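You operate a simulated robot arm through the tools that you are given. There is no shell and no other tool. Be economical: measure what you need, move in short steps, check, and stop when the job is done.

You run a simulated robot arm. Do the job below in one go: nothing can be reset, and whatever is moved stays where it is left.

JOB
Oil the patch on the tin base, then set the ring over it and shut the clasp.
Fine: oil from the saucer; the brush goes back. A coat counts when it lies all over at full strength: go over it till it gets no stronger.

The check looks at the end state, three seconds after you hand in, the way a careful person would. Anything else that was tipped, shoved, dropped, spilled or broken makes it a failure.

ROBOT AND FRAMES
A 6-joint arm with a two-finger parallel gripper, fixed in place. Base frame: the origin is at the foot of the arm, x ahead of it, y to its left, z up; the work surface is at about z = 92. Readings come in cm, degrees, newtons and seconds.
With the tool pointing down near the work surface it reaches from about 36 to 76 cm from the base axis. Its first joint turns from -66.0 to 66.0 degrees. Payload 2.45 kg.
Tool frame: the origin (TCP) lies between the finger pads and is the grasp point; the fingertips stand 2.4 cm ahead of it; z points along the fingers, y is the line along which they close. Largest opening 6.8 cm; finger width 1.7, thickness 1; the body of the gripper, 4 by 7 cm, starts 4.1 cm behind the TCP.
Orientation is that of the tool frame in the base frame, as a unit quaternion [x, y, z, w]. With the fingers straight down and closing along the base's y, the tool's x points along the base's -x, its y along +y and its z along -z.

CONTROLS
- The arm moves only by the tool nudge_tool. Its argument "deltas" is a list of rows, each a list of 6 numbers: the shift along the tool's x, y, z in cm, then the turn, a rotation vector about the tool's x, y, z in degrees. In form: [[tx, ty, tz, rx, ry, rz], ...]. A call has 1 to 20 rows; each row shifts and turns the commanded pose from where the row before left it, along the tool's axes as they then stand. "hand" is the gripper command, from -1 (shut) to 1 (fully open), values between in proportion, set as the call begins (left out, the last holds). A row lasts 0.2 s, in which the tool goes at most 5 cm and 8.6 degrees; a call with a longer step from one row to the next is refused whole, and so is a gripper value outside its range. Where a pose cannot be reached the arm comes as near as it can. A force on the tool above 90 N (or 10 N above the force at the start of the call, whichever is more), or a blocked arm, ends the call early, and 0.2 s more pass. The fingers move at their own pace (about 10.8 cm/s each) and stop on an object; they squeeze with about 20 N. The grip force told is the motor's: it shows also when the fingers shut on nothing. Time passes only in rows, and 0.2 s behind the last, so rows that do not move let the fingers close. It gives the time, the measured TCP pose, the force on the tool (base axes), the opening and the grip force at its end, in the units of the frame above (readings bear some noise), with the torque about the TCP (base axes, N m) and any sound that the robot's microphone picked up, and new pictures: "views" is both (left out), scene, wrist or none.
- Cameras (640 x 400 px; columns grow to the right, rows downward): "scene" is fixed at [14.42, 41.29, 145.73]; the picture's right is [-0.81, -0.58, 0.00], its down [-0.38, 0.53, -0.76] and it looks along [0.44, -0.62, -0.65] (base axes); focal length 268 px, centre (320, 200). "wrist" rides on the gripper at [8.4, 1.1, -7.5] in the tool frame; the picture's right is [-0.13, 0.99, 0.00], its down [-0.60, -0.08, -0.79] and it looks along [-0.79, -0.10, 0.61] (tool axes); focal length 251 px, centre (320, 200). There is no depth. A picture from a camera that has moved, and an enlarged one, comes with that camera's place and axes in the base frame and with its lens. The place of the scene camera against the robot may be out by one fixed shift of up to 2.5 cm in any direction.
- enlarge(camera, box): a new picture of the part [left, top, right, bottom] of that camera's present view, enlarged. It takes no simulated time.
- sign_off(): hands the job in; it is judged then, once.

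Work in short steps. Places have to be worked out from the pictures, the camera data and where the tool is seen: move nearer, look again, correct. Check each grasp and each placing, and mend what went wrong. You have 120 turns and 200 pictures in all, those below and enlarged ones among them. Open the gripper and draw the arm clear of the work before you hand the job in, unless the task says otherwise; then end with one line.

The tools are called after "Request:" by a JSON object that holds its "method" and its "body". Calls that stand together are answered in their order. nudge_tool: Moves the arm, as the interface text tells. Its arguments: {"type":"object","properties":{"deltas":{"type":"array"},"hand":{"type":"number"},"views":{"type":"string","enum":["both","scene","wrist","none"]}},"required":["deltas"]} The other tools are called the same way: enlarge (camera, box) takes an enlarged picture of a part of a camera's view; sign_off () hands the job in.

At the start:

```text
t: 0.0
eef_pos: [44.85, 8.2, 125.63]
orientation: [0.001, 1.0, 0.0, -0.001]
contact_force: [-0.5, 0.0, -0.8]
moment: [0.01, 0.0, -0.03]
grip_width: 6.82
grasp_force: 0.0
```

scene: 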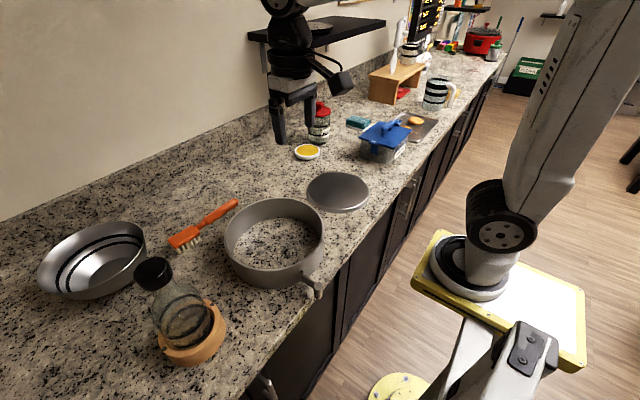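
wrist: 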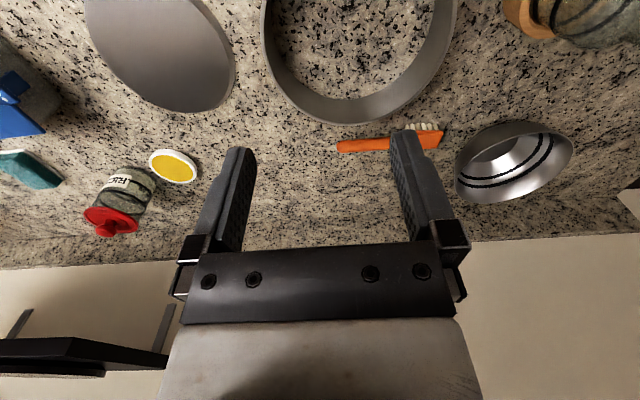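

I see the tin base (disc), the ring with its clasp, an orange brush and a saucer of yellow oil. I take closer looks first.

Request:
{"method": "enlarge", "body": {"camera": "scene", "box": [140, 140, 400, 310]}}

Request:
{"method": "enlarge", "body": {"camera": "wrist", "box": [60, 0, 480, 210]}}

```text
2.35 times, centred on (270, 225) of scene
camera zoom: at [14.42, 41.29, 145.73], right [-0.81, -0.58, 0.0], down [-0.38, 0.53, -0.76], along [0.44, -0.62, -0.65], focal length 632 px, centre (438, 141)
```

zoom: 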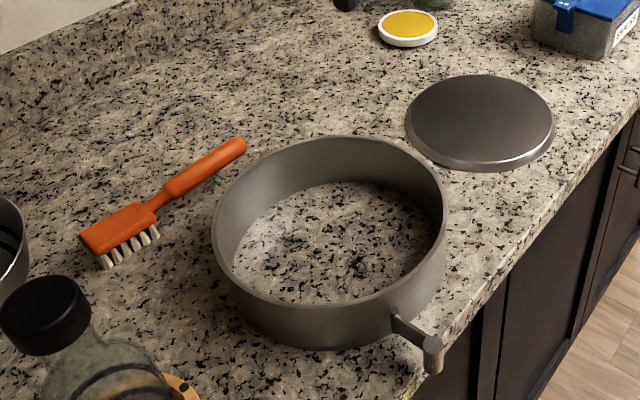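

```text
1.52 times, centred on (270, 105) of wrist
camera zoom: at [36.38, 9.53, 133.28], right [0.13, 0.99, 0.0], down [0.6, -0.08, 0.79], along [0.79, -0.1, -0.61], focal length 383 px, centre (396, 345)
```

zoom: 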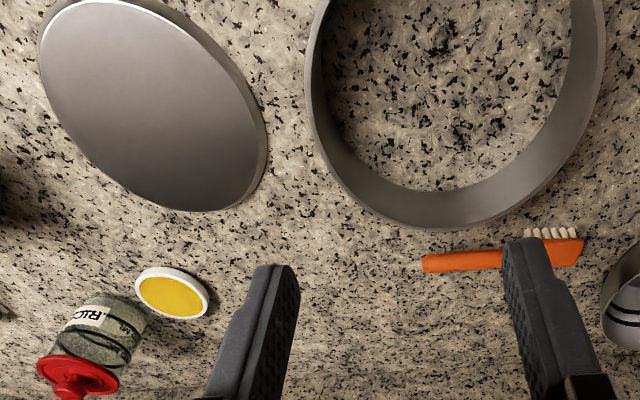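

No patch is visible on the disc yet. I move over towards the disc and tilt the wrist camera down to see it better.

Request:
{"method": "nudge_tool", "body": {"deltas": [[0, -4.5, 0, 0, 8, 0], [0, -4.5, 0, 0, 8, 0], [0, -4.5, 0, 0, 8, 0], [0, -4.5, 0, 0, 0, 0], [0, -4.5, 0, 0, 0, 0], [0, 0, 0, 0, 0, 0]], "hand": 1}}

```text
t: 1.4
eef_pos: [44.68, -14.26, 125.78]
orientation: [0.001, 0.978, 0.0, -0.209]
contact_force: [0.7, 0.9, -0.4]
moment: [0.01, 0.0, 0.01]
grip_width: 6.79
grasp_force: 0.0
camera wrist: at [40.11, -13.06, 136.05], right [0.12, 0.99, -0.05], down [0.87, -0.08, 0.48], along [0.47, -0.1, -0.88], focal length 251 px, centre (320, 200)
```

scene: 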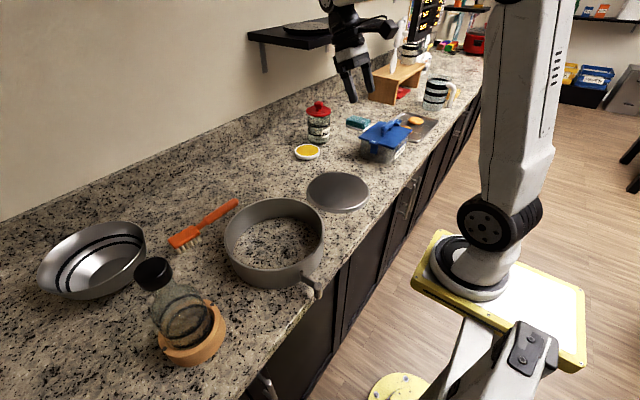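
wrist: 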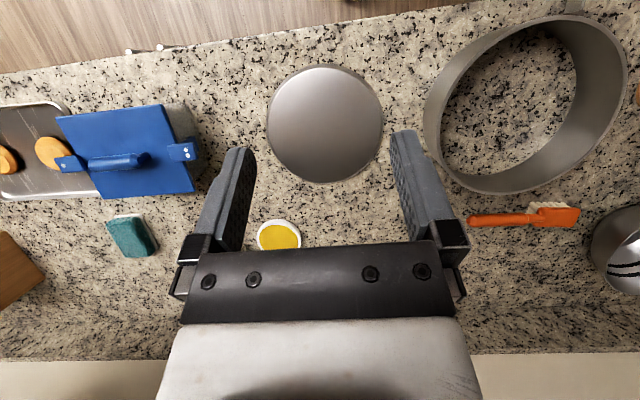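

The disc centre is near (48.7,-15.4), about 19 cm across, with the saucer at (70,-27.3), the brush along y at x≈70 (handle end y≈10, head y≈21–30) and the ring at about (49,14). I untilt and go above the brush.

Request:
{"method": "nudge_tool", "body": {"deltas": [[0, 0, 0, 0, -8, 0], [0, 0, 0, 0, -8, 0], [0, 0, 0, 0, -8, 0], [-2.3, 3.72, 0.8, 0, 0, 0], [-2.3, 3.72, 0.8, 0, 0, 0], [-2.3, 3.72, 0.8, 0, 0, 0], [-2.3, 3.72, 0.8, 0, 0, 0], [-2.3, 3.72, 0.8, 0, 0, 0], [-2.3, 3.72, 0.8, 0, 0, 0], [-2.3, 3.72, 0.8, 0, 0, 0], [-2.3, 3.72, 0.8, 0, 0, 0], [0, 0, 0, 0, 0, 0]]}}

Request:
{"method": "nudge_tool", "body": {"deltas": [[0, 0, 0, 0, 0, -8.2], [0, 0, 0, 0, 0, -8.2], [0, 0, 0, 0, 0, -8.2], [0, 0, 0, 0, 0, -8.2], [0, 0, 0, 0, 0, -8.2], [0, 0, 0, 0, 0, -8.2], [0, 0, 0, 0, 0, -8.2], [0, 0, 0, 0, 0, -8.2], [0, 0, 0, 0, 0, -8.2], [0, 0, 0, 0, 0, -8.2], [0, 0, 0, 0, 0, -8.0], [0, 0, 0, 0, 0, 0]]}}

```text
t: 4.0
eef_pos: [63.21, 15.57, 119.08]
orientation: [0.001, 1.0, 0.0, -0.001]
contact_force: [-0.3, -1.1, 0.8]
moment: [0.01, 0.01, 0.04]
grip_width: 6.8
grasp_force: 0.0
camera wrist: at [54.72, 16.89, 126.79], right [0.13, 0.99, 0.0], down [0.6, -0.08, 0.79], along [0.79, -0.1, -0.61], focal length 251 px, centre (320, 200)
```

scene: 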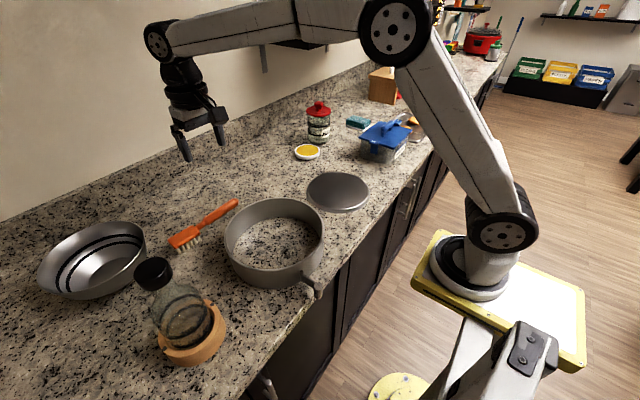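
wrist: 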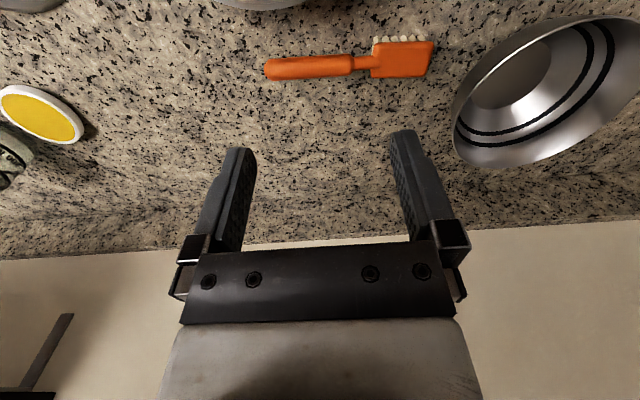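

```text
t: 6.6
eef_pos: [63.2, 15.5, 119.28]
orientation: [0.707, -0.707, 0.0, 0.0]
contact_force: [-0.2, 0.0, -0.5]
moment: [0.0, 0.0, 0.03]
grip_width: 6.81
grasp_force: 0.1
camera wrist: at [62.11, 7.24, 126.83], right [-0.99, 0.13, 0.0], down [0.08, 0.6, 0.79], along [0.1, 0.79, -0.61], focal length 251 px, centre (320, 200)
```

scene: 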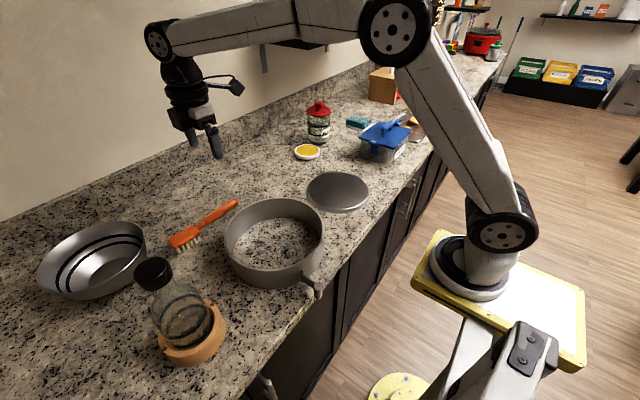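
wrist: 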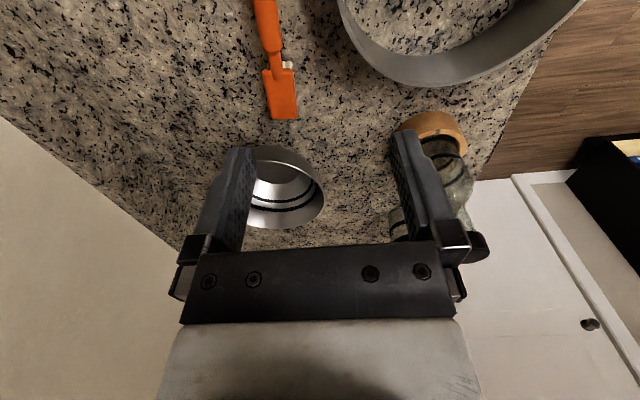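

The handle axis is about x=69.4 at y=14, tilted only ~2°. I descend part way above the handle.

Request:
{"method": "nudge_tool", "body": {"deltas": [[0.5, -2.1, 4, 0, 0, 0], [0.5, -2.1, 4, 0, 0, 0], [0.5, -2.0, 4, 0, 0, 2], [0, 0, 3, 0, 0, 0], [0, 0, 0, 0, 0, 0]]}}

```text
t: 7.8
eef_pos: [69.43, 13.84, 104.06]
orientation: [-0.694, 0.72, -0.001, -0.001]
contact_force: [0.3, 0.8, 0.3]
moment: [0.0, -0.03, -0.02]
grip_width: 6.78
grasp_force: 0.1
camera wrist: at [67.96, 5.7, 111.72], right [-0.99, 0.17, 0.0], down [0.1, 0.6, 0.79], along [0.13, 0.78, -0.61], focal length 251 px, centre (320, 200)
```

scene: 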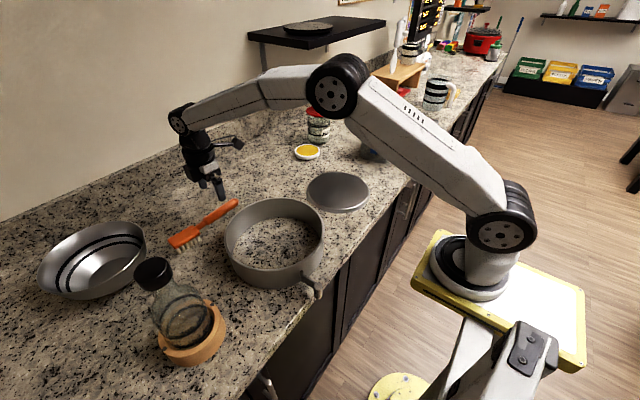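
wrist: 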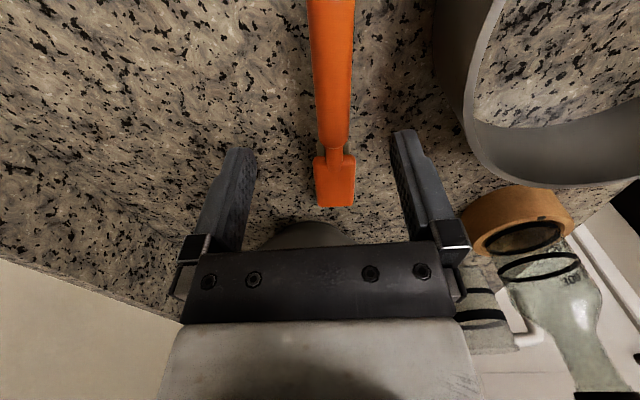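

The handle sits 0.75 cm toward tool +y of the grasp line. I correct that and the angle, and go lower.

Request:
{"method": "nudge_tool", "body": {"deltas": [[0, 0.75, 0, 0, 0, 3], [0, 0, 3, 0, 0, 0], [0, 0, 3, 0, 0, 0], [0, 0, 0, 0, 0, 0]]}}

Request:
{"method": "enlarge", "body": {"camera": "scene", "box": [150, 120, 270, 260]}}

```text
t: 8.8
eef_pos: [68.56, 13.93, 98.17]
orientation: [-0.675, 0.738, 0.0, -0.001]
contact_force: [0.8, 0.1, -0.2]
moment: [-0.01, -0.02, 0.02]
grip_width: 6.77
grasp_force: 0.0
camera wrist: at [66.72, 5.86, 105.76], right [-0.98, 0.22, 0.0], down [0.13, 0.59, 0.79], along [0.17, 0.77, -0.61], focal length 251 px, centre (320, 200)
```

scene: 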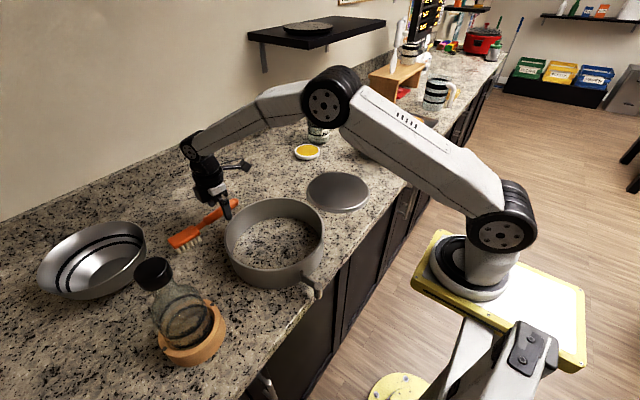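
wrist: 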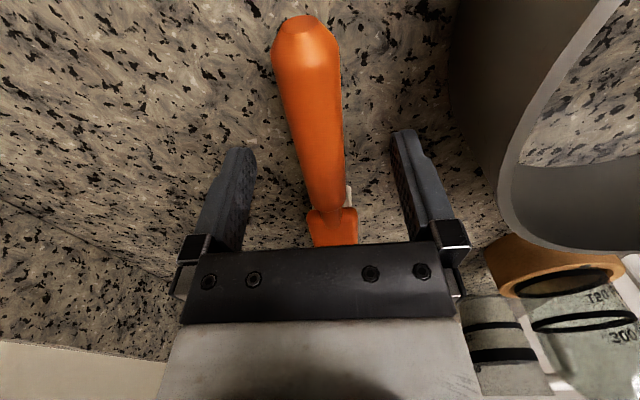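

```text
2.86 times, centred on (210, 190) of scene
camera zoom: at [14.42, 41.29, 145.73], right [-0.81, -0.58, 0.0], down [-0.38, 0.53, -0.76], along [0.44, -0.62, -0.65], focal length 767 px, centre (634, 229)
```

zoom: 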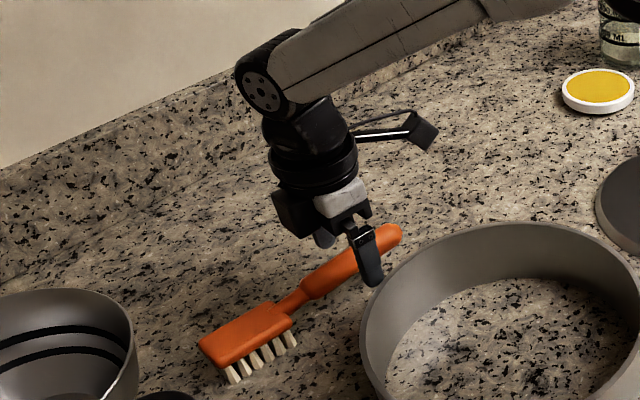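

The handle is centred between the fingers. I go down to TCP z≈95.6 and close.

Request:
{"method": "nudge_tool", "body": {"deltas": [[0, 0, 1.3, 0, 0, -1], [0, 0, 1.3, 0, 0, 0], [0, 0, 0, 0, 0, 0]], "views": "wrist"}}

Request:
{"method": "nudge_tool", "body": {"deltas": [[0, 0, 0, 0, 0, 0], [0, 0, 0, 0, 0, 0], [0, 0, 0, 0, 0, 0]], "hand": -1}}

Request:
{"method": "enlarge", "body": {"camera": "scene", "box": [150, 120, 270, 260]}}

```text
t: 9.6
eef_pos: [68.49, 14.01, 95.67]
orientation: [-0.682, 0.731, 0.0, 0.0]
contact_force: [-0.3, 1.0, -0.6]
moment: [-0.01, 0.02, 0.01]
grip_width: 6.77
grasp_force: 0.0
camera wrist: at [66.87, 5.83, 103.18], right [-0.98, 0.2, 0.0], down [0.12, 0.6, 0.79], along [0.16, 0.78, -0.61], focal length 251 px, centre (320, 200)
```

wrist: 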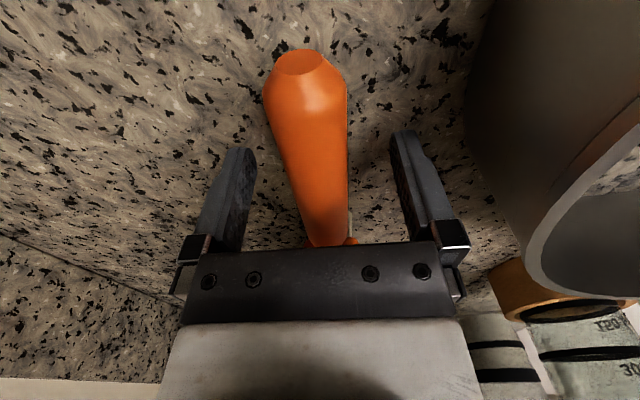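

```text
t: 10.4
eef_pos: [68.62, 13.97, 95.67]
orientation: [-0.681, 0.732, 0.001, -0.001]
contact_force: [0.7, -0.8, -0.6]
moment: [-0.02, 0.0, -0.04]
grip_width: 2.3
grasp_force: 19.9
camera wrist: at [66.86, 5.83, 103.19], right [-0.98, 0.2, 0.0], down [0.12, 0.6, 0.79], along [0.16, 0.78, -0.61], focal length 251 px, centre (320, 200)
```

scene: 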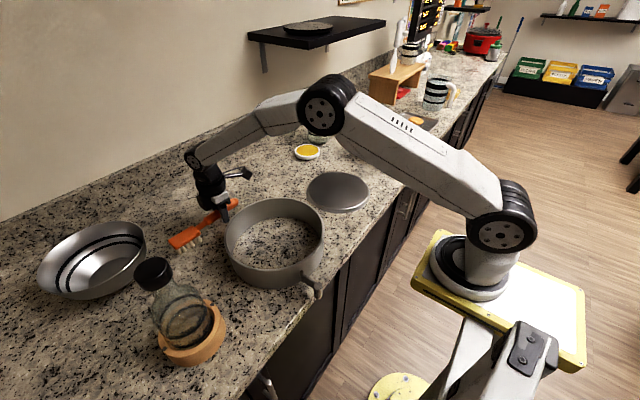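
wrist: 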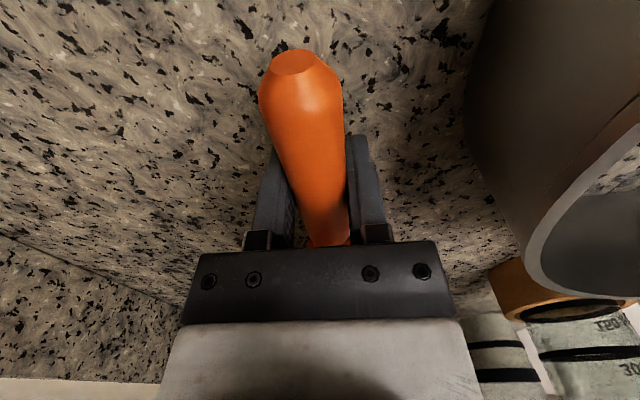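

```text
2.86 times, centred on (210, 190) of scene
camera zoom: at [14.42, 41.29, 145.73], right [-0.81, -0.58, 0.0], down [-0.38, 0.53, -0.76], along [0.44, -0.62, -0.65], focal length 767 px, centre (634, 229)
```

zoom: 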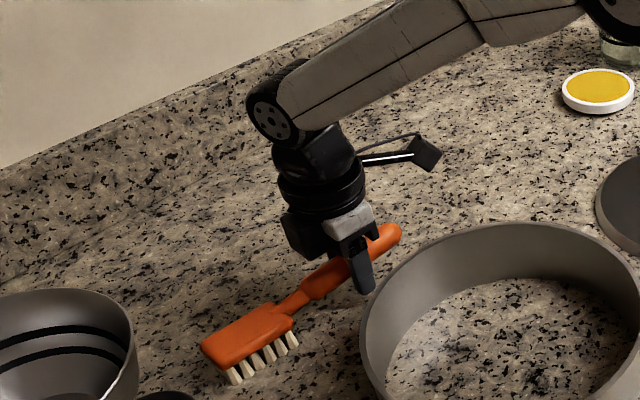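

Gripped at 2.3 cm. I lift straight up and check.

Request:
{"method": "nudge_tool", "body": {"deltas": [[0, 0, -2, 0, 0, 0], [0, 0, -4, 0, 0, 0], [0, 0, -4, 0, 0, 0], [0, 0, -4, 0, 0, 0], [0, 0, 0, 0, 0, 0]], "views": "scene"}}

Request:
{"method": "enlarge", "body": {"camera": "scene", "box": [120, 80, 280, 260]}}

```text
t: 11.6
eef_pos: [68.61, 13.93, 109.62]
orientation: [-0.681, 0.732, 0.001, -0.001]
contact_force: [0.5, 0.0, -0.5]
moment: [-0.09, 0.0, -0.01]
grip_width: 2.31
grasp_force: 19.6
```

scene: 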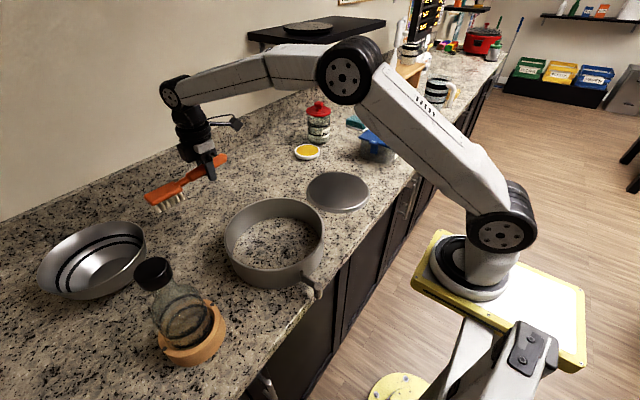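

```text
2.22 times, centred on (200, 170) of scene
camera zoom: at [14.42, 41.29, 145.73], right [-0.81, -0.58, 0.0], down [-0.38, 0.53, -0.76], along [0.44, -0.62, -0.65], focal length 597 px, centre (587, 267)
```

zoom: 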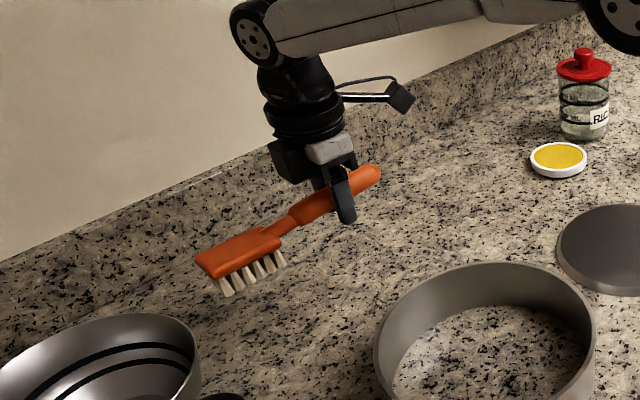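

The brush is level and held firmly. I carry it toward the saucer side and turn the head outward (+x).

Request:
{"method": "nudge_tool", "body": {"deltas": [[4.5, 1.6, 0, 0, 0, 0], [4.5, 1.6, 0, 0, 0, 0], [4.5, 1.6, 0, 0, 0, 0], [4.5, 1.6, 0, 0, 0, 0], [4.5, 1.6, 0, 0, 0, 0], [0, 0, 0, 0, 0, 8.5], [0, 0, 0, 0, 0, 8.5], [0, 0, 0, 0, 0, 8.5], [0, 0, 0, 0, 0, 8.5], [0, 0, 0, 0, 0, 8.5], [0, 0, 0, 0, 0, 8.5], [0, 0, 0, 0, 0, 8.5], [0, 0, 0, 0, 0, 8.5], [0, 0, 0, 0, 0, 8.5], [0, 0, 0, 0, 0, 8.5], [0, 0, 0, 0, 0, 0]]}}

```text
t: 15.0
eef_pos: [59.01, -7.94, 109.59]
orientation: [-0.008, 1.0, 0.0, -0.001]
contact_force: [0.1, -0.6, -1.0]
moment: [-0.03, 0.05, 0.01]
grip_width: 2.31
grasp_force: 19.5
camera wrist: at [50.62, -6.72, 117.26], right [0.12, 0.99, 0.0], down [0.61, -0.07, 0.79], along [0.79, -0.09, -0.61], focal length 251 px, centre (320, 200)
```

scene: 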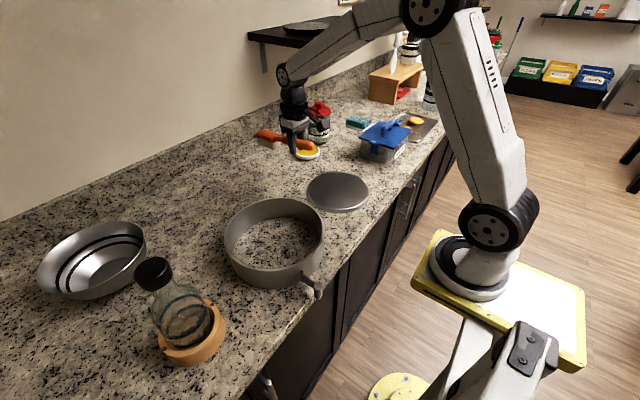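
wrist: 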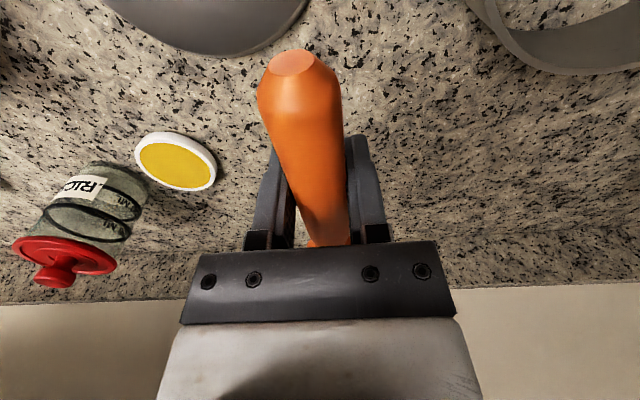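

Saucer re-measured at about (70.8,-27.6). I move so that the brush head hovers over it, then check against the scene camera.

Request:
{"method": "nudge_tool", "body": {"deltas": [[-0.2, -4.85, 0, 0, 0, 0], [-0.2, -4.85, 0, 0, 0, 0], [-0.2, -4.85, 0, 0, 0, 0], [-0.2, -4.85, 0, 0, 0, 0], [0, 0, 4, 0, 0, 0], [0, 0, 3, 0, 0, 0], [0, 0, 0, 0, 0, 0]]}}

Request:
{"method": "enlarge", "body": {"camera": "scene", "box": [250, 90, 370, 170]}}

```text
t: 16.6
eef_pos: [59.97, -27.25, 102.68]
orientation: [-0.007, 1.0, 0.0, -0.001]
contact_force: [-0.5, 0.4, -1.2]
moment: [0.03, 0.04, -0.02]
grip_width: 2.29
grasp_force: 19.7
camera wrist: at [51.68, -26.17, 110.23], right [0.11, 0.99, 0.0], down [0.61, -0.07, 0.79], along [0.79, -0.09, -0.61], focal length 251 px, centre (320, 200)
```

scene: 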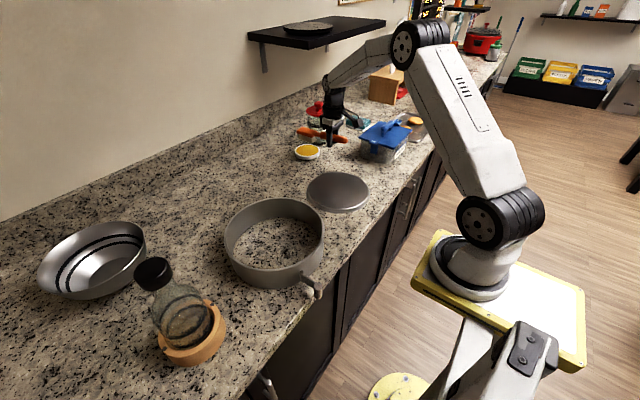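
wrist: 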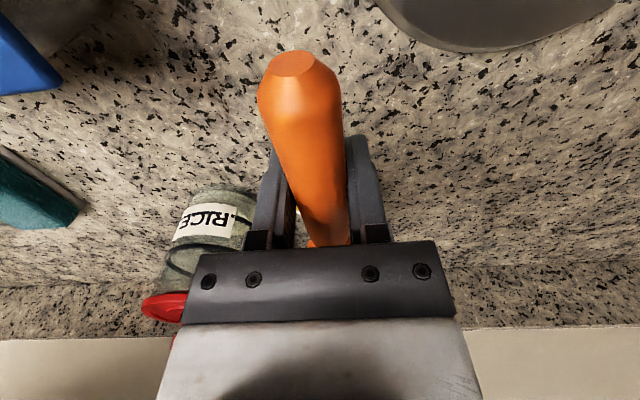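

```text
5.00 times, centred on (310, 130) of scene
camera zoom: at [14.42, 41.29, 145.73], right [-0.81, -0.58, 0.0], down [-0.38, 0.53, -0.76], along [0.44, -0.62, -0.65], focal length 1343 px, centre (370, 550)
```

zoom: 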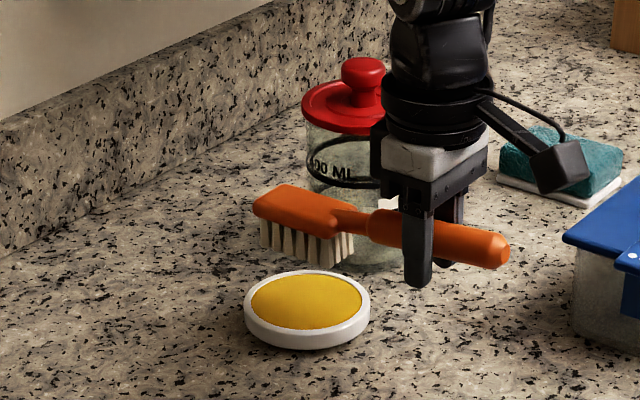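

The brush head is nearly over the saucer and needs about 0.7 cm more in x. I shift and descend partway.

Request:
{"method": "nudge_tool", "body": {"deltas": [[-0.7, 0, 1.5, 0, 0, 0], [0, 0, 1.7, 0, 0, 0], [0, 0, 0.8, 0, 0, 0], [0, 0, 0, 0, 0, 0]], "views": "none"}}

Request:
{"method": "enlarge", "body": {"camera": "scene", "box": [270, 110, 350, 170]}}

```text
t: 17.6
eef_pos: [60.86, -27.18, 98.62]
orientation: [-0.008, 1.0, 0.001, -0.001]
contact_force: [-1.4, -0.4, -1.5]
moment: [0.05, 0.03, -0.03]
grip_width: 2.29
grasp_force: 20.1
```

```text
6.67 times, centred on (310, 140) of scene
camera zoom: at [14.42, 41.29, 145.73], right [-0.81, -0.58, 0.0], down [-0.38, 0.53, -0.76], along [0.44, -0.62, -0.65], focal length 1790 px, centre (387, 600)
```

zoom: 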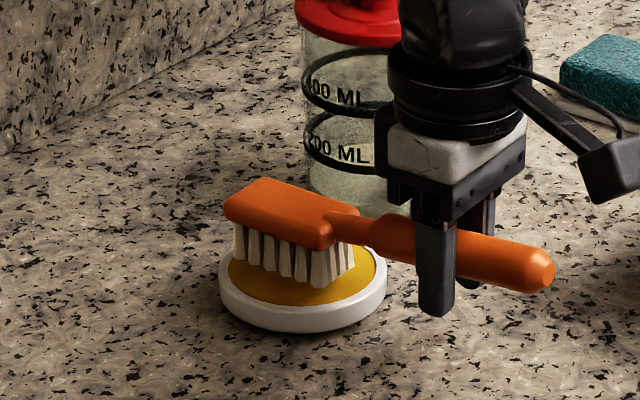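

The bristles need a further shift of about +0.5 in x and -0.7 in y to be centred after dropping. Then I dip.

Request:
{"method": "nudge_tool", "body": {"deltas": [[-0.5, -0.7, 0, 0, 0, 0], [0, 0, 1.0, 0, 0, 0], [0, 0, 0, 0, 0, 0]], "views": "none"}}

Request:
{"method": "enlarge", "body": {"camera": "scene", "box": [270, 110, 350, 170]}}

```text
t: 18.4
eef_pos: [61.39, -27.97, 97.55]
orientation: [-0.008, 1.0, 0.001, -0.001]
contact_force: [-0.3, 0.1, 0.2]
moment: [-0.01, 0.06, -0.03]
grip_width: 2.28
grasp_force: 19.7
```

```text
6.67 times, centred on (310, 140) of scene
camera zoom: at [14.42, 41.29, 145.73], right [-0.81, -0.58, 0.0], down [-0.38, 0.53, -0.76], along [0.44, -0.62, -0.65], focal length 1790 px, centre (387, 600)
```

zoom: 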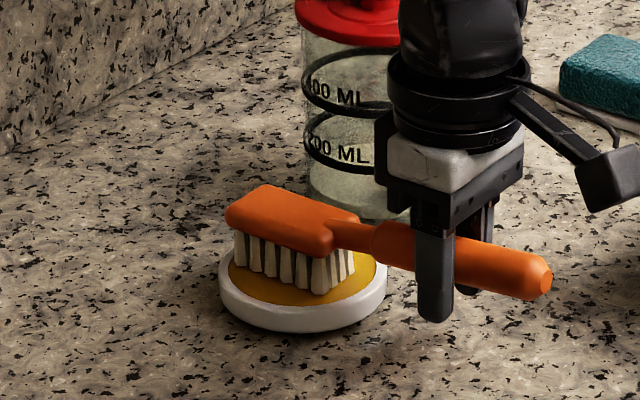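

Well centred; I descend gently until the bristles touch.

Request:
{"method": "nudge_tool", "body": {"deltas": [[0, 0, 0.4, 0, 0, 0], [0, 0, 0.3, 0, 0, 0], [0, 0, 0, 0, 0, 0]], "views": "none"}}

Request:
{"method": "enlarge", "body": {"camera": "scene", "box": [270, 110, 350, 170]}}

```text
t: 19.2
eef_pos: [61.37, -28.11, 96.99]
orientation: [-0.008, 1.0, -0.001, 0.0]
contact_force: [-2.1, -1.5, 8.0]
moment: [0.01, -0.49, -0.03]
grip_width: 2.3
grasp_force: 20.2
```

```text
6.67 times, centred on (310, 140) of scene
camera zoom: at [14.4, 41.3, 145.73], right [-0.81, -0.58, 0.0], down [-0.38, 0.53, -0.76], along [0.44, -0.62, -0.65], focal length 1790 px, centre (387, 600)
```

zoom: 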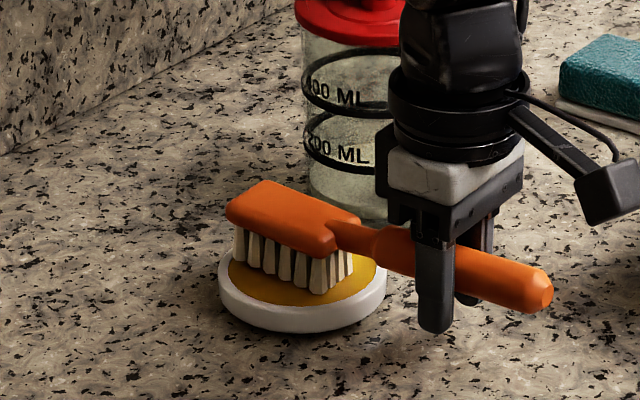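

Contact at TCP z≈97.1 with 8 N. I lift and inspect the bristles for oil.

Request:
{"method": "nudge_tool", "body": {"deltas": [[0, 0, 0, 0, 0, 0], [0, 0, -1, 0, 0, 0], [0, 0, -3, 0, 0, 0], [0, 0, 0, 0, 0, 0]], "views": "none"}}

Request:
{"method": "enlarge", "body": {"camera": "scene", "box": [270, 110, 350, 170]}}

```text
t: 20.2
eef_pos: [61.36, -27.87, 100.91]
orientation: [-0.008, 1.0, 0.0, -0.001]
contact_force: [0.1, -0.4, -0.5]
moment: [-0.03, 0.06, 0.01]
grip_width: 2.27
grasp_force: 20.5
```

```text
6.67 times, centred on (310, 140) of scene
camera zoom: at [14.42, 41.29, 145.73], right [-0.81, -0.58, 0.0], down [-0.38, 0.53, -0.76], along [0.44, -0.62, -0.65], focal length 1790 px, centre (387, 600)
```

zoom: 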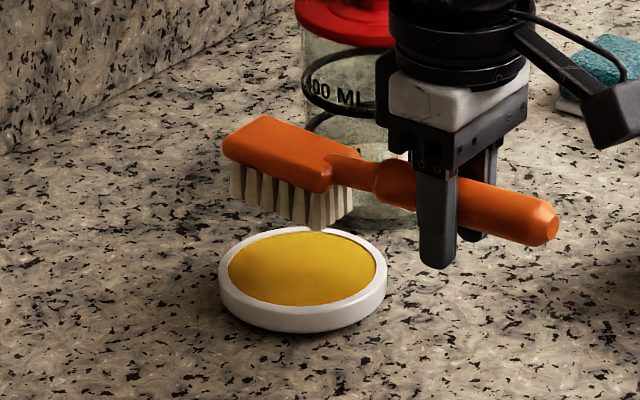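

I look closer at the bristle tips for oil.

Request:
{"method": "enlarge", "body": {"camera": "scene", "box": [290, 120, 330, 150]}}

```text
13.33 times, centred on (310, 135) of scene
camera zoom: at [14.42, 41.29, 145.73], right [-0.81, -0.58, 0.0], down [-0.38, 0.53, -0.76], along [0.44, -0.62, -0.65], focal length 3580 px, centre (453, 1067)
```

zoom: 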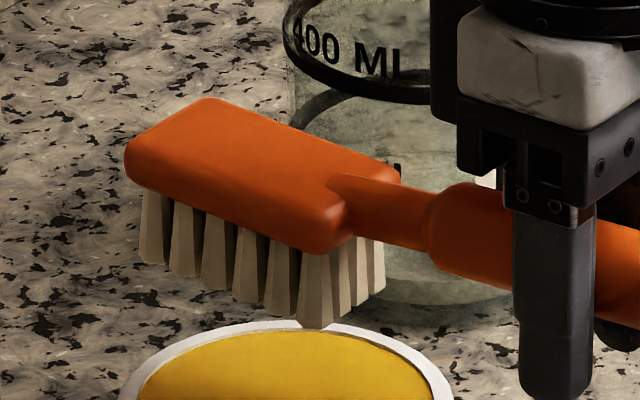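

The bristles look darker than before, so they may be oiled. I dip once more with a slightly longer dwell, and check the disc for a patch mark.

Request:
{"method": "nudge_tool", "body": {"deltas": [[0.3, 0, 2.5, 0, 0, 0], [0, 0, 1.3, 0, 0, 0], [0, 0, 0.25, 0, 0, 0], [0, 0, 0, 0, 0, 0], [0, 0, 0, 0, 0, 0], [0, 0, 0, 0, 0, 0], [0, 0, -1, 0, 0, 0], [0, 0, -3, 0, 0, 0], [0, 0, -3, 0, 0, 0], [0, 0, 0, 0, 0, 0]], "views": "none"}}

Request:
{"method": "enlarge", "body": {"camera": "scene", "box": [290, 110, 330, 140]}}

Request:
{"method": "enlarge", "body": {"camera": "scene", "box": [295, 160, 385, 220]}}

```text
t: 22.4
eef_pos: [60.97, -27.91, 104.01]
orientation: [-0.008, 1.0, 0.0, -0.001]
contact_force: [0.1, -0.1, -0.8]
moment: [-0.02, 0.07, 0.0]
grip_width: 2.3
grasp_force: 20.2
```

```text
13.33 times, centred on (310, 125) of scene
camera zoom: at [14.42, 41.29, 145.73], right [-0.81, -0.58, 0.0], down [-0.38, 0.53, -0.76], along [0.44, -0.62, -0.65], focal length 3580 px, centre (453, 1200)
```

zoom: 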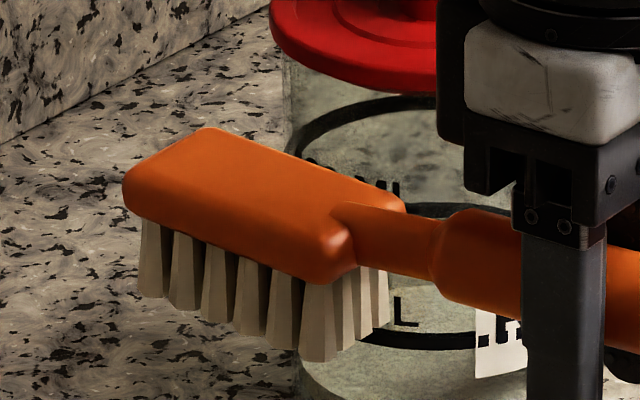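

```text
6.67 times, centred on (340, 190) of scene
camera zoom: at [14.42, 41.29, 145.73], right [-0.81, -0.58, 0.0], down [-0.38, 0.53, -0.76], along [0.44, -0.62, -0.65], focal length 1790 px, centre (187, 267)
```

zoom: 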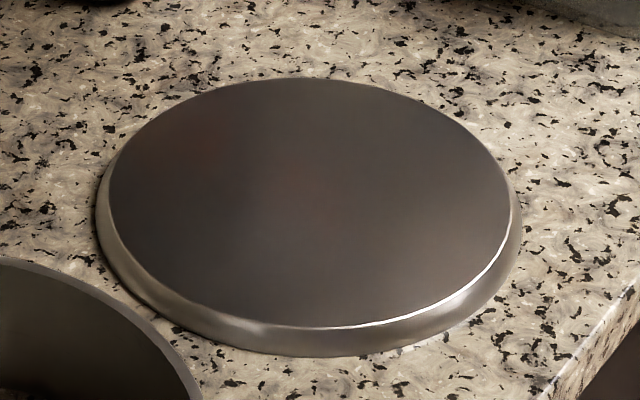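

No mark is visible on the disc, only plain metal. I bring the brush above the disc, pointing outward, and look with both cameras.

Request:
{"method": "nudge_tool", "body": {"deltas": [[3.7, 2.1, 0, 0, 0, 0], [3.7, 2.1, 0, 0, 0, 0], [3.7, 2.1, 0, 0, 0, 0], [3.7, 2.1, 0, 0, 0, 0], [3.7, 2.1, 0, 0, 0, 0], [3.7, 2.1, 0, 0, 0, 0], [0, 0, 3, 0, 0, 0], [0, 0, 0, 0, 0, 0]]}}

Request:
{"method": "enlarge", "body": {"camera": "scene", "box": [280, 140, 400, 230]}}

```text
t: 24.2
eef_pos: [38.61, -15.57, 100.87]
orientation: [-0.008, 1.0, 0.001, -0.002]
contact_force: [0.0, -0.2, -1.0]
moment: [0.01, 0.04, 0.01]
grip_width: 2.29
grasp_force: 20.4
camera wrist: at [30.2, -14.51, 108.48], right [0.11, 0.99, 0.0], down [0.61, -0.07, 0.79], along [0.79, -0.09, -0.61], focal length 251 px, centre (320, 200)
```

scene: 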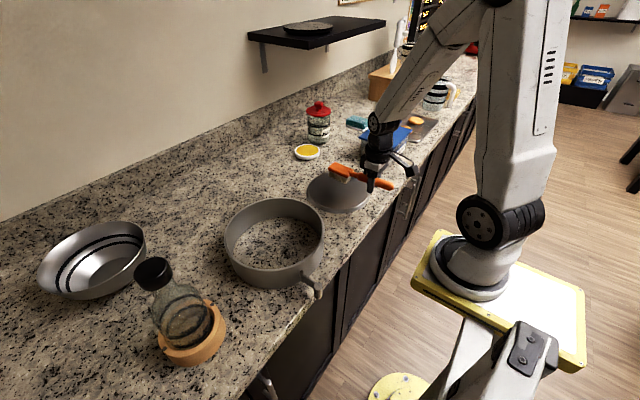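
wrist: 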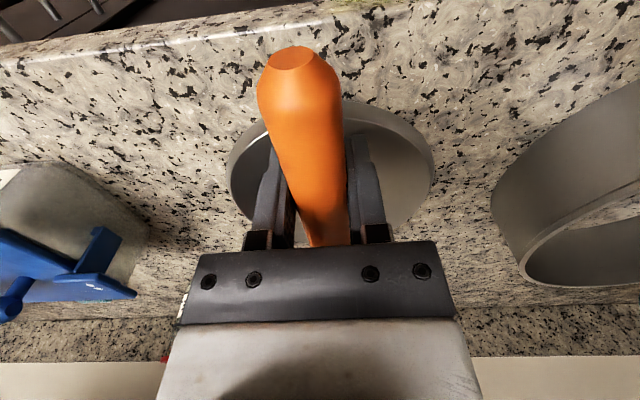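

```text
4.44 times, centred on (340, 185) of scene
camera zoom: at [14.42, 41.29, 145.73], right [-0.81, -0.58, 0.0], down [-0.38, 0.53, -0.76], along [0.44, -0.62, -0.65], focal length 1193 px, centre (231, 267)
```

zoom: 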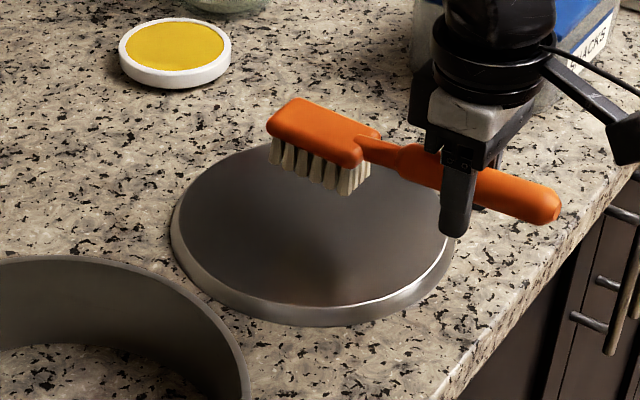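

The head hovers over the disc centre. I descend to light contact.

Request:
{"method": "nudge_tool", "body": {"deltas": [[0, 0, 2, 0, 0, 0], [0, 0, 1.2, 0, 0, 0], [0, 0, 0.2, 0, 0, 0], [0, 0, 0, 0, 0, 0]], "views": "none"}}

Request:
{"method": "enlarge", "body": {"camera": "scene", "box": [280, 140, 400, 230]}}

```text
t: 25.2
eef_pos: [38.64, -15.6, 97.48]
orientation: [-0.008, 1.0, -0.001, -0.001]
contact_force: [-0.2, -0.1, -0.2]
moment: [0.01, 0.06, 0.01]
grip_width: 2.32
grasp_force: 19.7
```

```text
4.44 times, centred on (340, 185) of scene
camera zoom: at [14.42, 41.29, 145.73], right [-0.81, -0.58, 0.0], down [-0.38, 0.53, -0.76], along [0.44, -0.62, -0.65], focal length 1193 px, centre (231, 267)
```

zoom: 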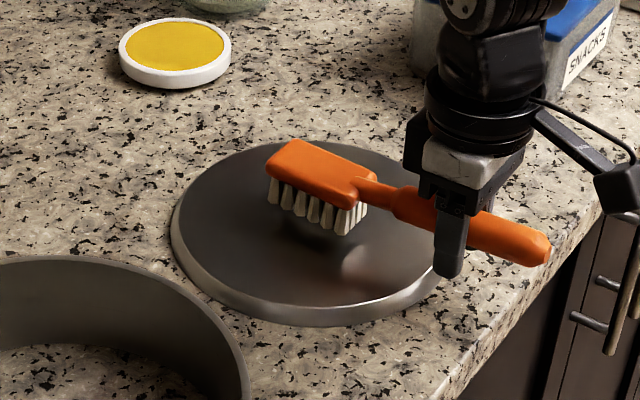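

Nearly touching; I step down another 0.5 cm in small steps, watching the force.

Request:
{"method": "nudge_tool", "body": {"deltas": [[0, 0, 0.25, 0, 0, 0], [0, 0, 0, 0, 0, 0]], "views": "none"}}

Request:
{"method": "nudge_tool", "body": {"deltas": [[0, 0, 0.2, 0, 0, 0], [0, 0, 0, 0, 0, 0]], "views": "none"}}

```text
t: 25.8
eef_pos: [38.57, -15.62, 97.3]
orientation: [-0.007, 1.0, 0.0, -0.001]
contact_force: [0.2, 0.1, -0.9]
moment: [0.0, 0.1, 0.0]
grip_width: 2.3
grasp_force: 20.3
```

```text
t: 26.4
eef_pos: [38.6, -15.66, 97.0]
orientation: [-0.008, 1.0, 0.001, -0.001]
contact_force: [-0.4, -0.6, -0.8]
moment: [0.01, 0.03, 0.01]
grip_width: 2.3
grasp_force: 19.4
```

Still no contact at 97.0; continuing.

Request:
{"method": "nudge_tool", "body": {"deltas": [[0, 0, 0.25, 0, 0, 0], [0, 0, 0, 0, 0, 0]], "views": "none"}}

Request:
{"method": "enlarge", "body": {"camera": "scene", "box": [280, 140, 400, 230]}}

```text
t: 27.0
eef_pos: [38.64, -15.76, 96.79]
orientation: [-0.008, 1.0, 0.0, 0.0]
contact_force: [-0.5, -0.6, -0.9]
moment: [0.02, 0.09, 0.02]
grip_width: 2.28
grasp_force: 19.8
```

```text
4.44 times, centred on (340, 185) of scene
camera zoom: at [14.42, 41.29, 145.73], right [-0.81, -0.58, 0.0], down [-0.38, 0.53, -0.76], along [0.44, -0.62, -0.65], focal length 1193 px, centre (231, 267)
```

zoom: 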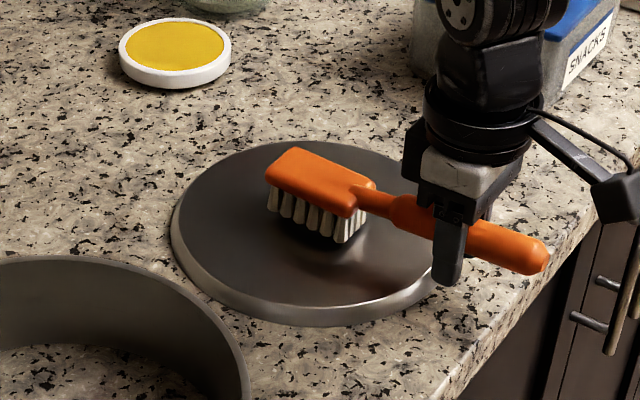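

Shadow and bristles are almost meeting. I continue down in small steps.

Request:
{"method": "nudge_tool", "body": {"deltas": [[0, 0, 0.25, 0, 0, 0], [0, 0, 0, 0, 0, 0]], "views": "none"}}

Request:
{"method": "nudge_tool", "body": {"deltas": [[0, 0, 0.2, 0, 0, 0], [0, 0, 0, 0, 0, 0]], "views": "none"}}

Request:
{"method": "enlarge", "body": {"camera": "scene", "box": [280, 140, 400, 230]}}

```text
t: 27.6
eef_pos: [38.53, -15.61, 96.6]
orientation: [-0.007, 1.0, 0.001, -0.001]
contact_force: [0.1, -0.6, -1.6]
moment: [0.01, 0.07, -0.01]
grip_width: 2.3
grasp_force: 19.5
```

```text
t: 28.2
eef_pos: [38.7, -15.61, 96.38]
orientation: [-0.008, 1.0, 0.001, -0.001]
contact_force: [0.1, 0.2, -0.2]
moment: [-0.03, 0.08, -0.01]
grip_width: 2.32
grasp_force: 20.2
```

```text
4.44 times, centred on (340, 185) of scene
camera zoom: at [14.42, 41.29, 145.73], right [-0.81, -0.58, 0.0], down [-0.38, 0.53, -0.76], along [0.44, -0.62, -0.65], focal length 1193 px, centre (231, 267)
```

zoom: 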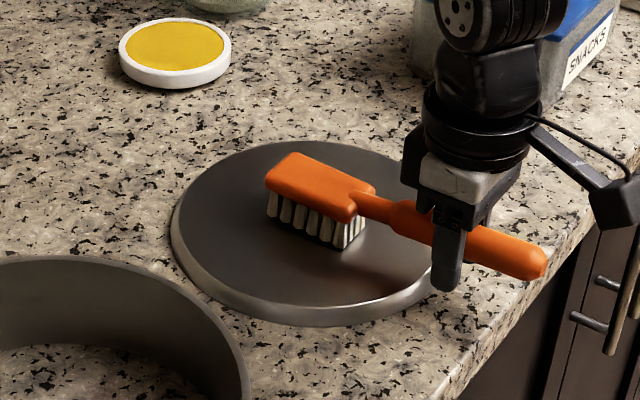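

Request:
{"method": "nudge_tool", "body": {"deltas": [[0, 0, 0.2, 0, 0, 0], [0, 0, 0, 0, 0, 0]], "views": "none"}}

Request:
{"method": "nudge_tool", "body": {"deltas": [[0, 0, 0.15, 0, 0, 0], [0, 0, 0, 0, 0, 0]], "views": "none"}}

```text
t: 28.8
eef_pos: [38.66, -15.66, 96.19]
orientation: [-0.008, 1.0, 0.0, -0.001]
contact_force: [-0.3, 1.0, 3.5]
moment: [0.03, -0.24, 0.07]
grip_width: 2.28
grasp_force: 20.1
```

```text
t: 29.4
eef_pos: [38.75, -15.63, 96.0]
orientation: [-0.007, 1.0, 0.001, 0.0]
contact_force: [-3.5, 0.2, 7.8]
moment: [0.01, -0.52, -0.04]
grip_width: 2.28
grasp_force: 19.7
```

Contact at z≈96.2 (4–8 N). I make a short back-and-forth stroke in y, lift and look for the coat.

Request:
{"method": "nudge_tool", "body": {"deltas": [[0, 0.7, -0.05, 0, 0, 0], [0, 0.7, 0, 0, 0, 0], [0, 0.7, 0, 0, 0, 0], [0, -0.7, 0, 0, 0, 0], [0, -0.7, 0, 0, 0, 0], [0, -0.7, 0, 0, 0, 0], [0, -0.7, 0, 0, 0, 0], [0, -0.7, 0, 0, 0, 0], [0, -0.7, 0, 0, 0, 0], [0, 0, -2, 0, 0, 0], [0, 0, -4, 0, 0, 0], [0, -4, -4, 0, 0, 0], [0, -4, 0, 0, 0, 0], [0, 0, 0, 0, 0, 0]], "views": "wrist"}}

Request:
{"method": "enlarge", "body": {"camera": "scene", "box": [280, 140, 400, 230]}}

```text
refused: row 12 steps farther than a row can; nothing moved
```

```text
4.44 times, centred on (340, 185) of scene
camera zoom: at [14.4, 41.29, 145.73], right [-0.81, -0.58, 0.0], down [-0.38, 0.53, -0.76], along [0.44, -0.62, -0.65], focal length 1193 px, centre (231, 267)
```

zoom: 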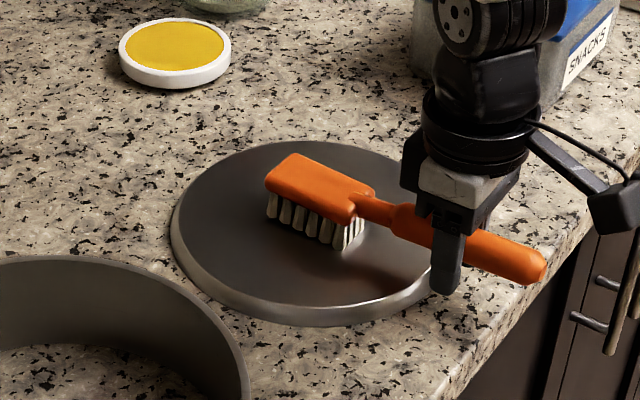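

Refused for a too-long step; I resend with shorter ones.

Request:
{"method": "nudge_tool", "body": {"deltas": [[0, 0.7, -0.05, 0, 0, 0], [0, 0.7, 0, 0, 0, 0], [0, 0.7, 0, 0, 0, 0], [0, -0.7, 0, 0, 0, 0], [0, -0.7, 0, 0, 0, 0], [0, -0.7, 0, 0, 0, 0], [0, -0.7, 0, 0, 0, 0], [0, -0.7, 0, 0, 0, 0], [0, -0.7, 0, 0, 0, 0], [0, 0, -2, 0, 0, 0], [0, 0, -4, 0, 0, 0], [0, 0, -4, 0, 0, 0], [0, 0, 0, 0, 0, 0]], "views": "wrist"}}

Request:
{"method": "enlarge", "body": {"camera": "scene", "box": [280, 140, 400, 230]}}

```text
t: 32.2
eef_pos: [38.75, -17.77, 106.18]
orientation: [-0.008, 1.0, 0.0, 0.0]
contact_force: [-0.2, 0.2, -0.1]
moment: [0.0, 0.05, -0.01]
grip_width: 2.29
grasp_force: 20.1
camera wrist: at [30.28, -16.62, 113.77], right [0.11, 0.99, 0.0], down [0.61, -0.07, 0.79], along [0.79, -0.09, -0.61], focal length 251 px, centre (320, 200)
```

wrist: 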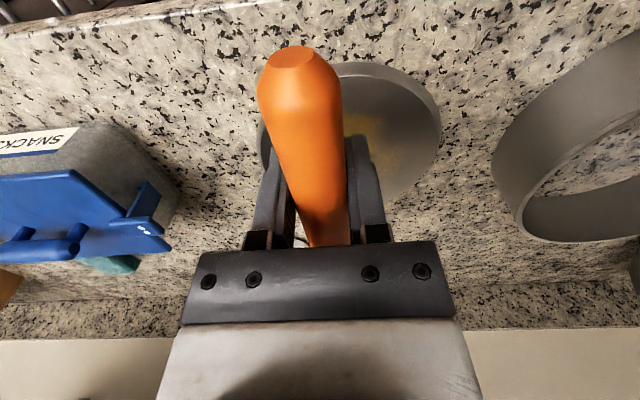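

```text
4.44 times, centred on (340, 185) of scene
camera zoom: at [14.42, 41.29, 145.73], right [-0.81, -0.58, 0.0], down [-0.38, 0.53, -0.76], along [0.44, -0.62, -0.65], focal length 1193 px, centre (231, 267)
```

zoom: 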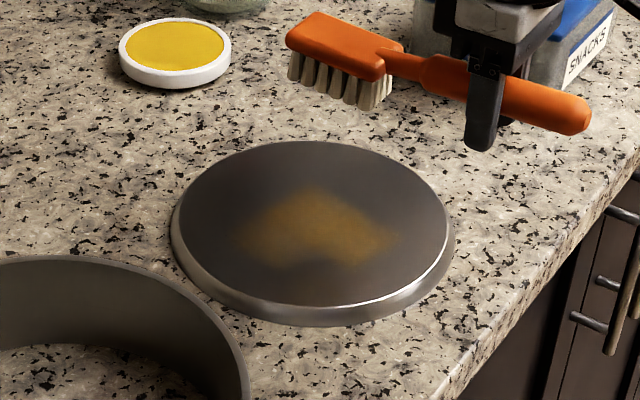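

Oil shows on the tin where I brushed, so the brush was loaded. I tilt the nose down 4° to level the bristles and start a full raster over the disc, beginning with the centre lane.

Request:
{"method": "nudge_tool", "body": {"deltas": [[0, -2.6, 3, 0, 0, 0], [0, -2.7, 3, 0, 0, 0], [0, 0, 1.9, 0, 0, 0], [0, 0, 0, 0, 4, 0], [0, 0, 0.5, 0, 0, 0], [0, 0, 0.3, 0, 0, 0], [0, 0, 0, 0, 0, 0]], "views": "none"}}

Request:
{"method": "nudge_tool", "body": {"deltas": [[0, 0, 0.3, 0, 0, 0], [0, 0, 0, 0, 0, 0]], "views": "none"}}

Request:
{"method": "enlarge", "body": {"camera": "scene", "box": [280, 140, 400, 230]}}

```text
t: 33.8
eef_pos: [38.69, -22.95, 97.41]
orientation: [-0.008, 0.999, 0.0, -0.036]
contact_force: [0.1, 0.4, -0.8]
moment: [0.02, 0.03, 0.01]
grip_width: 2.29
grasp_force: 19.5
```

```text
t: 34.4
eef_pos: [38.64, -23.03, 96.91]
orientation: [-0.009, 0.999, 0.0, -0.035]
contact_force: [0.5, 1.3, -1.1]
moment: [0.0, 0.04, -0.02]
grip_width: 2.29
grasp_force: 20.0
```

```text
4.44 times, centred on (340, 185) of scene
camera zoom: at [14.42, 41.29, 145.73], right [-0.81, -0.58, 0.0], down [-0.38, 0.53, -0.76], along [0.44, -0.62, -0.65], focal length 1193 px, centre (231, 267)
```

zoom: 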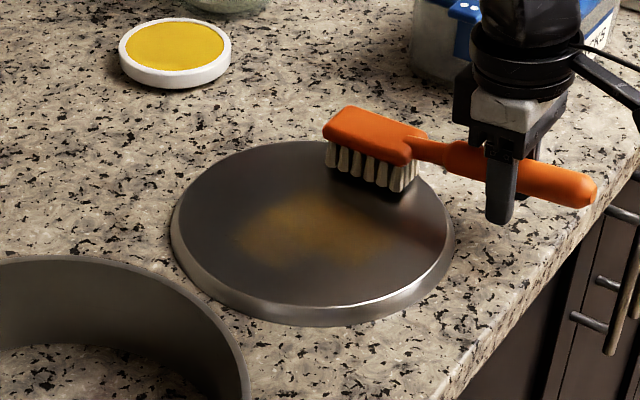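

The coat is partial in the middle. I make contact and stroke across in +y.

Request:
{"method": "nudge_tool", "body": {"deltas": [[0, 0, 0.15, 0, 0, 0], [0, 0, 0.1, 0, 0, 0], [0, 0, 0, 0, 0, 0]], "views": "none"}}

Request:
{"method": "nudge_tool", "body": {"deltas": [[0, 1.2, 0, 0, 0, 0], [0, 1.2, 0, 0, 0, 0], [0, 1.2, 0, 0, 0, 0]], "views": "none"}}

Request:
{"method": "enlarge", "body": {"camera": "scene", "box": [280, 140, 400, 230]}}

```text
t: 35.2
eef_pos: [38.66, -23.06, 96.85]
orientation: [-0.008, 0.999, 0.0, -0.036]
contact_force: [0.2, -0.2, -1.5]
moment: [-0.02, 0.06, 0.02]
grip_width: 2.3
grasp_force: 20.3
```

```text
t: 36.0
eef_pos: [38.55, -19.41, 96.84]
orientation: [-0.009, 0.999, 0.0, -0.035]
contact_force: [-0.3, 0.0, -1.1]
moment: [0.03, 0.05, 0.0]
grip_width: 2.27
grasp_force: 20.3
```

```text
4.44 times, centred on (340, 185) of scene
camera zoom: at [14.42, 41.29, 145.73], right [-0.81, -0.58, 0.0], down [-0.38, 0.53, -0.76], along [0.44, -0.62, -0.65], focal length 1193 px, centre (231, 267)
```

zoom: 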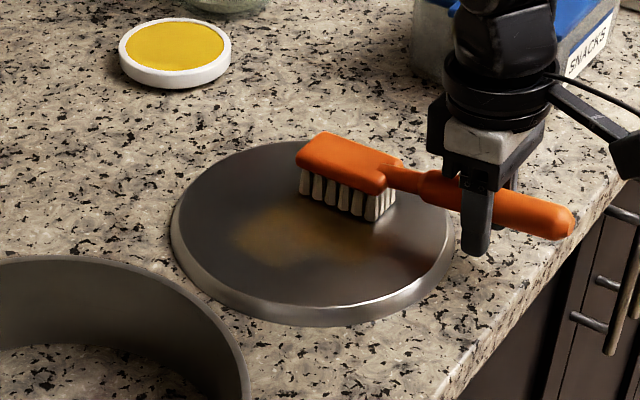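

Just above contact; I lower a bit more.

Request:
{"method": "nudge_tool", "body": {"deltas": [[0, 0, 0.2, 0, 0, 0], [0, 0, 0.0, 0, 0, 0]], "views": "none"}}

Request:
{"method": "nudge_tool", "body": {"deltas": [[0, 0, 0.15, 0, 0, 0], [0, 0, 0.0, 0, 0, 0]], "views": "none"}}

```text
t: 36.6
eef_pos: [38.58, -19.55, 96.57]
orientation: [-0.008, 0.999, 0.0, -0.036]
contact_force: [0.3, 0.4, 0.1]
moment: [0.02, -0.03, 0.01]
grip_width: 2.3
grasp_force: 20.1
```

```text
t: 37.2
eef_pos: [38.66, -19.51, 96.46]
orientation: [-0.008, 0.999, 0.001, -0.035]
contact_force: [-1.1, -0.2, 7.4]
moment: [-0.01, -0.51, -0.03]
grip_width: 2.31
grasp_force: 19.8
```

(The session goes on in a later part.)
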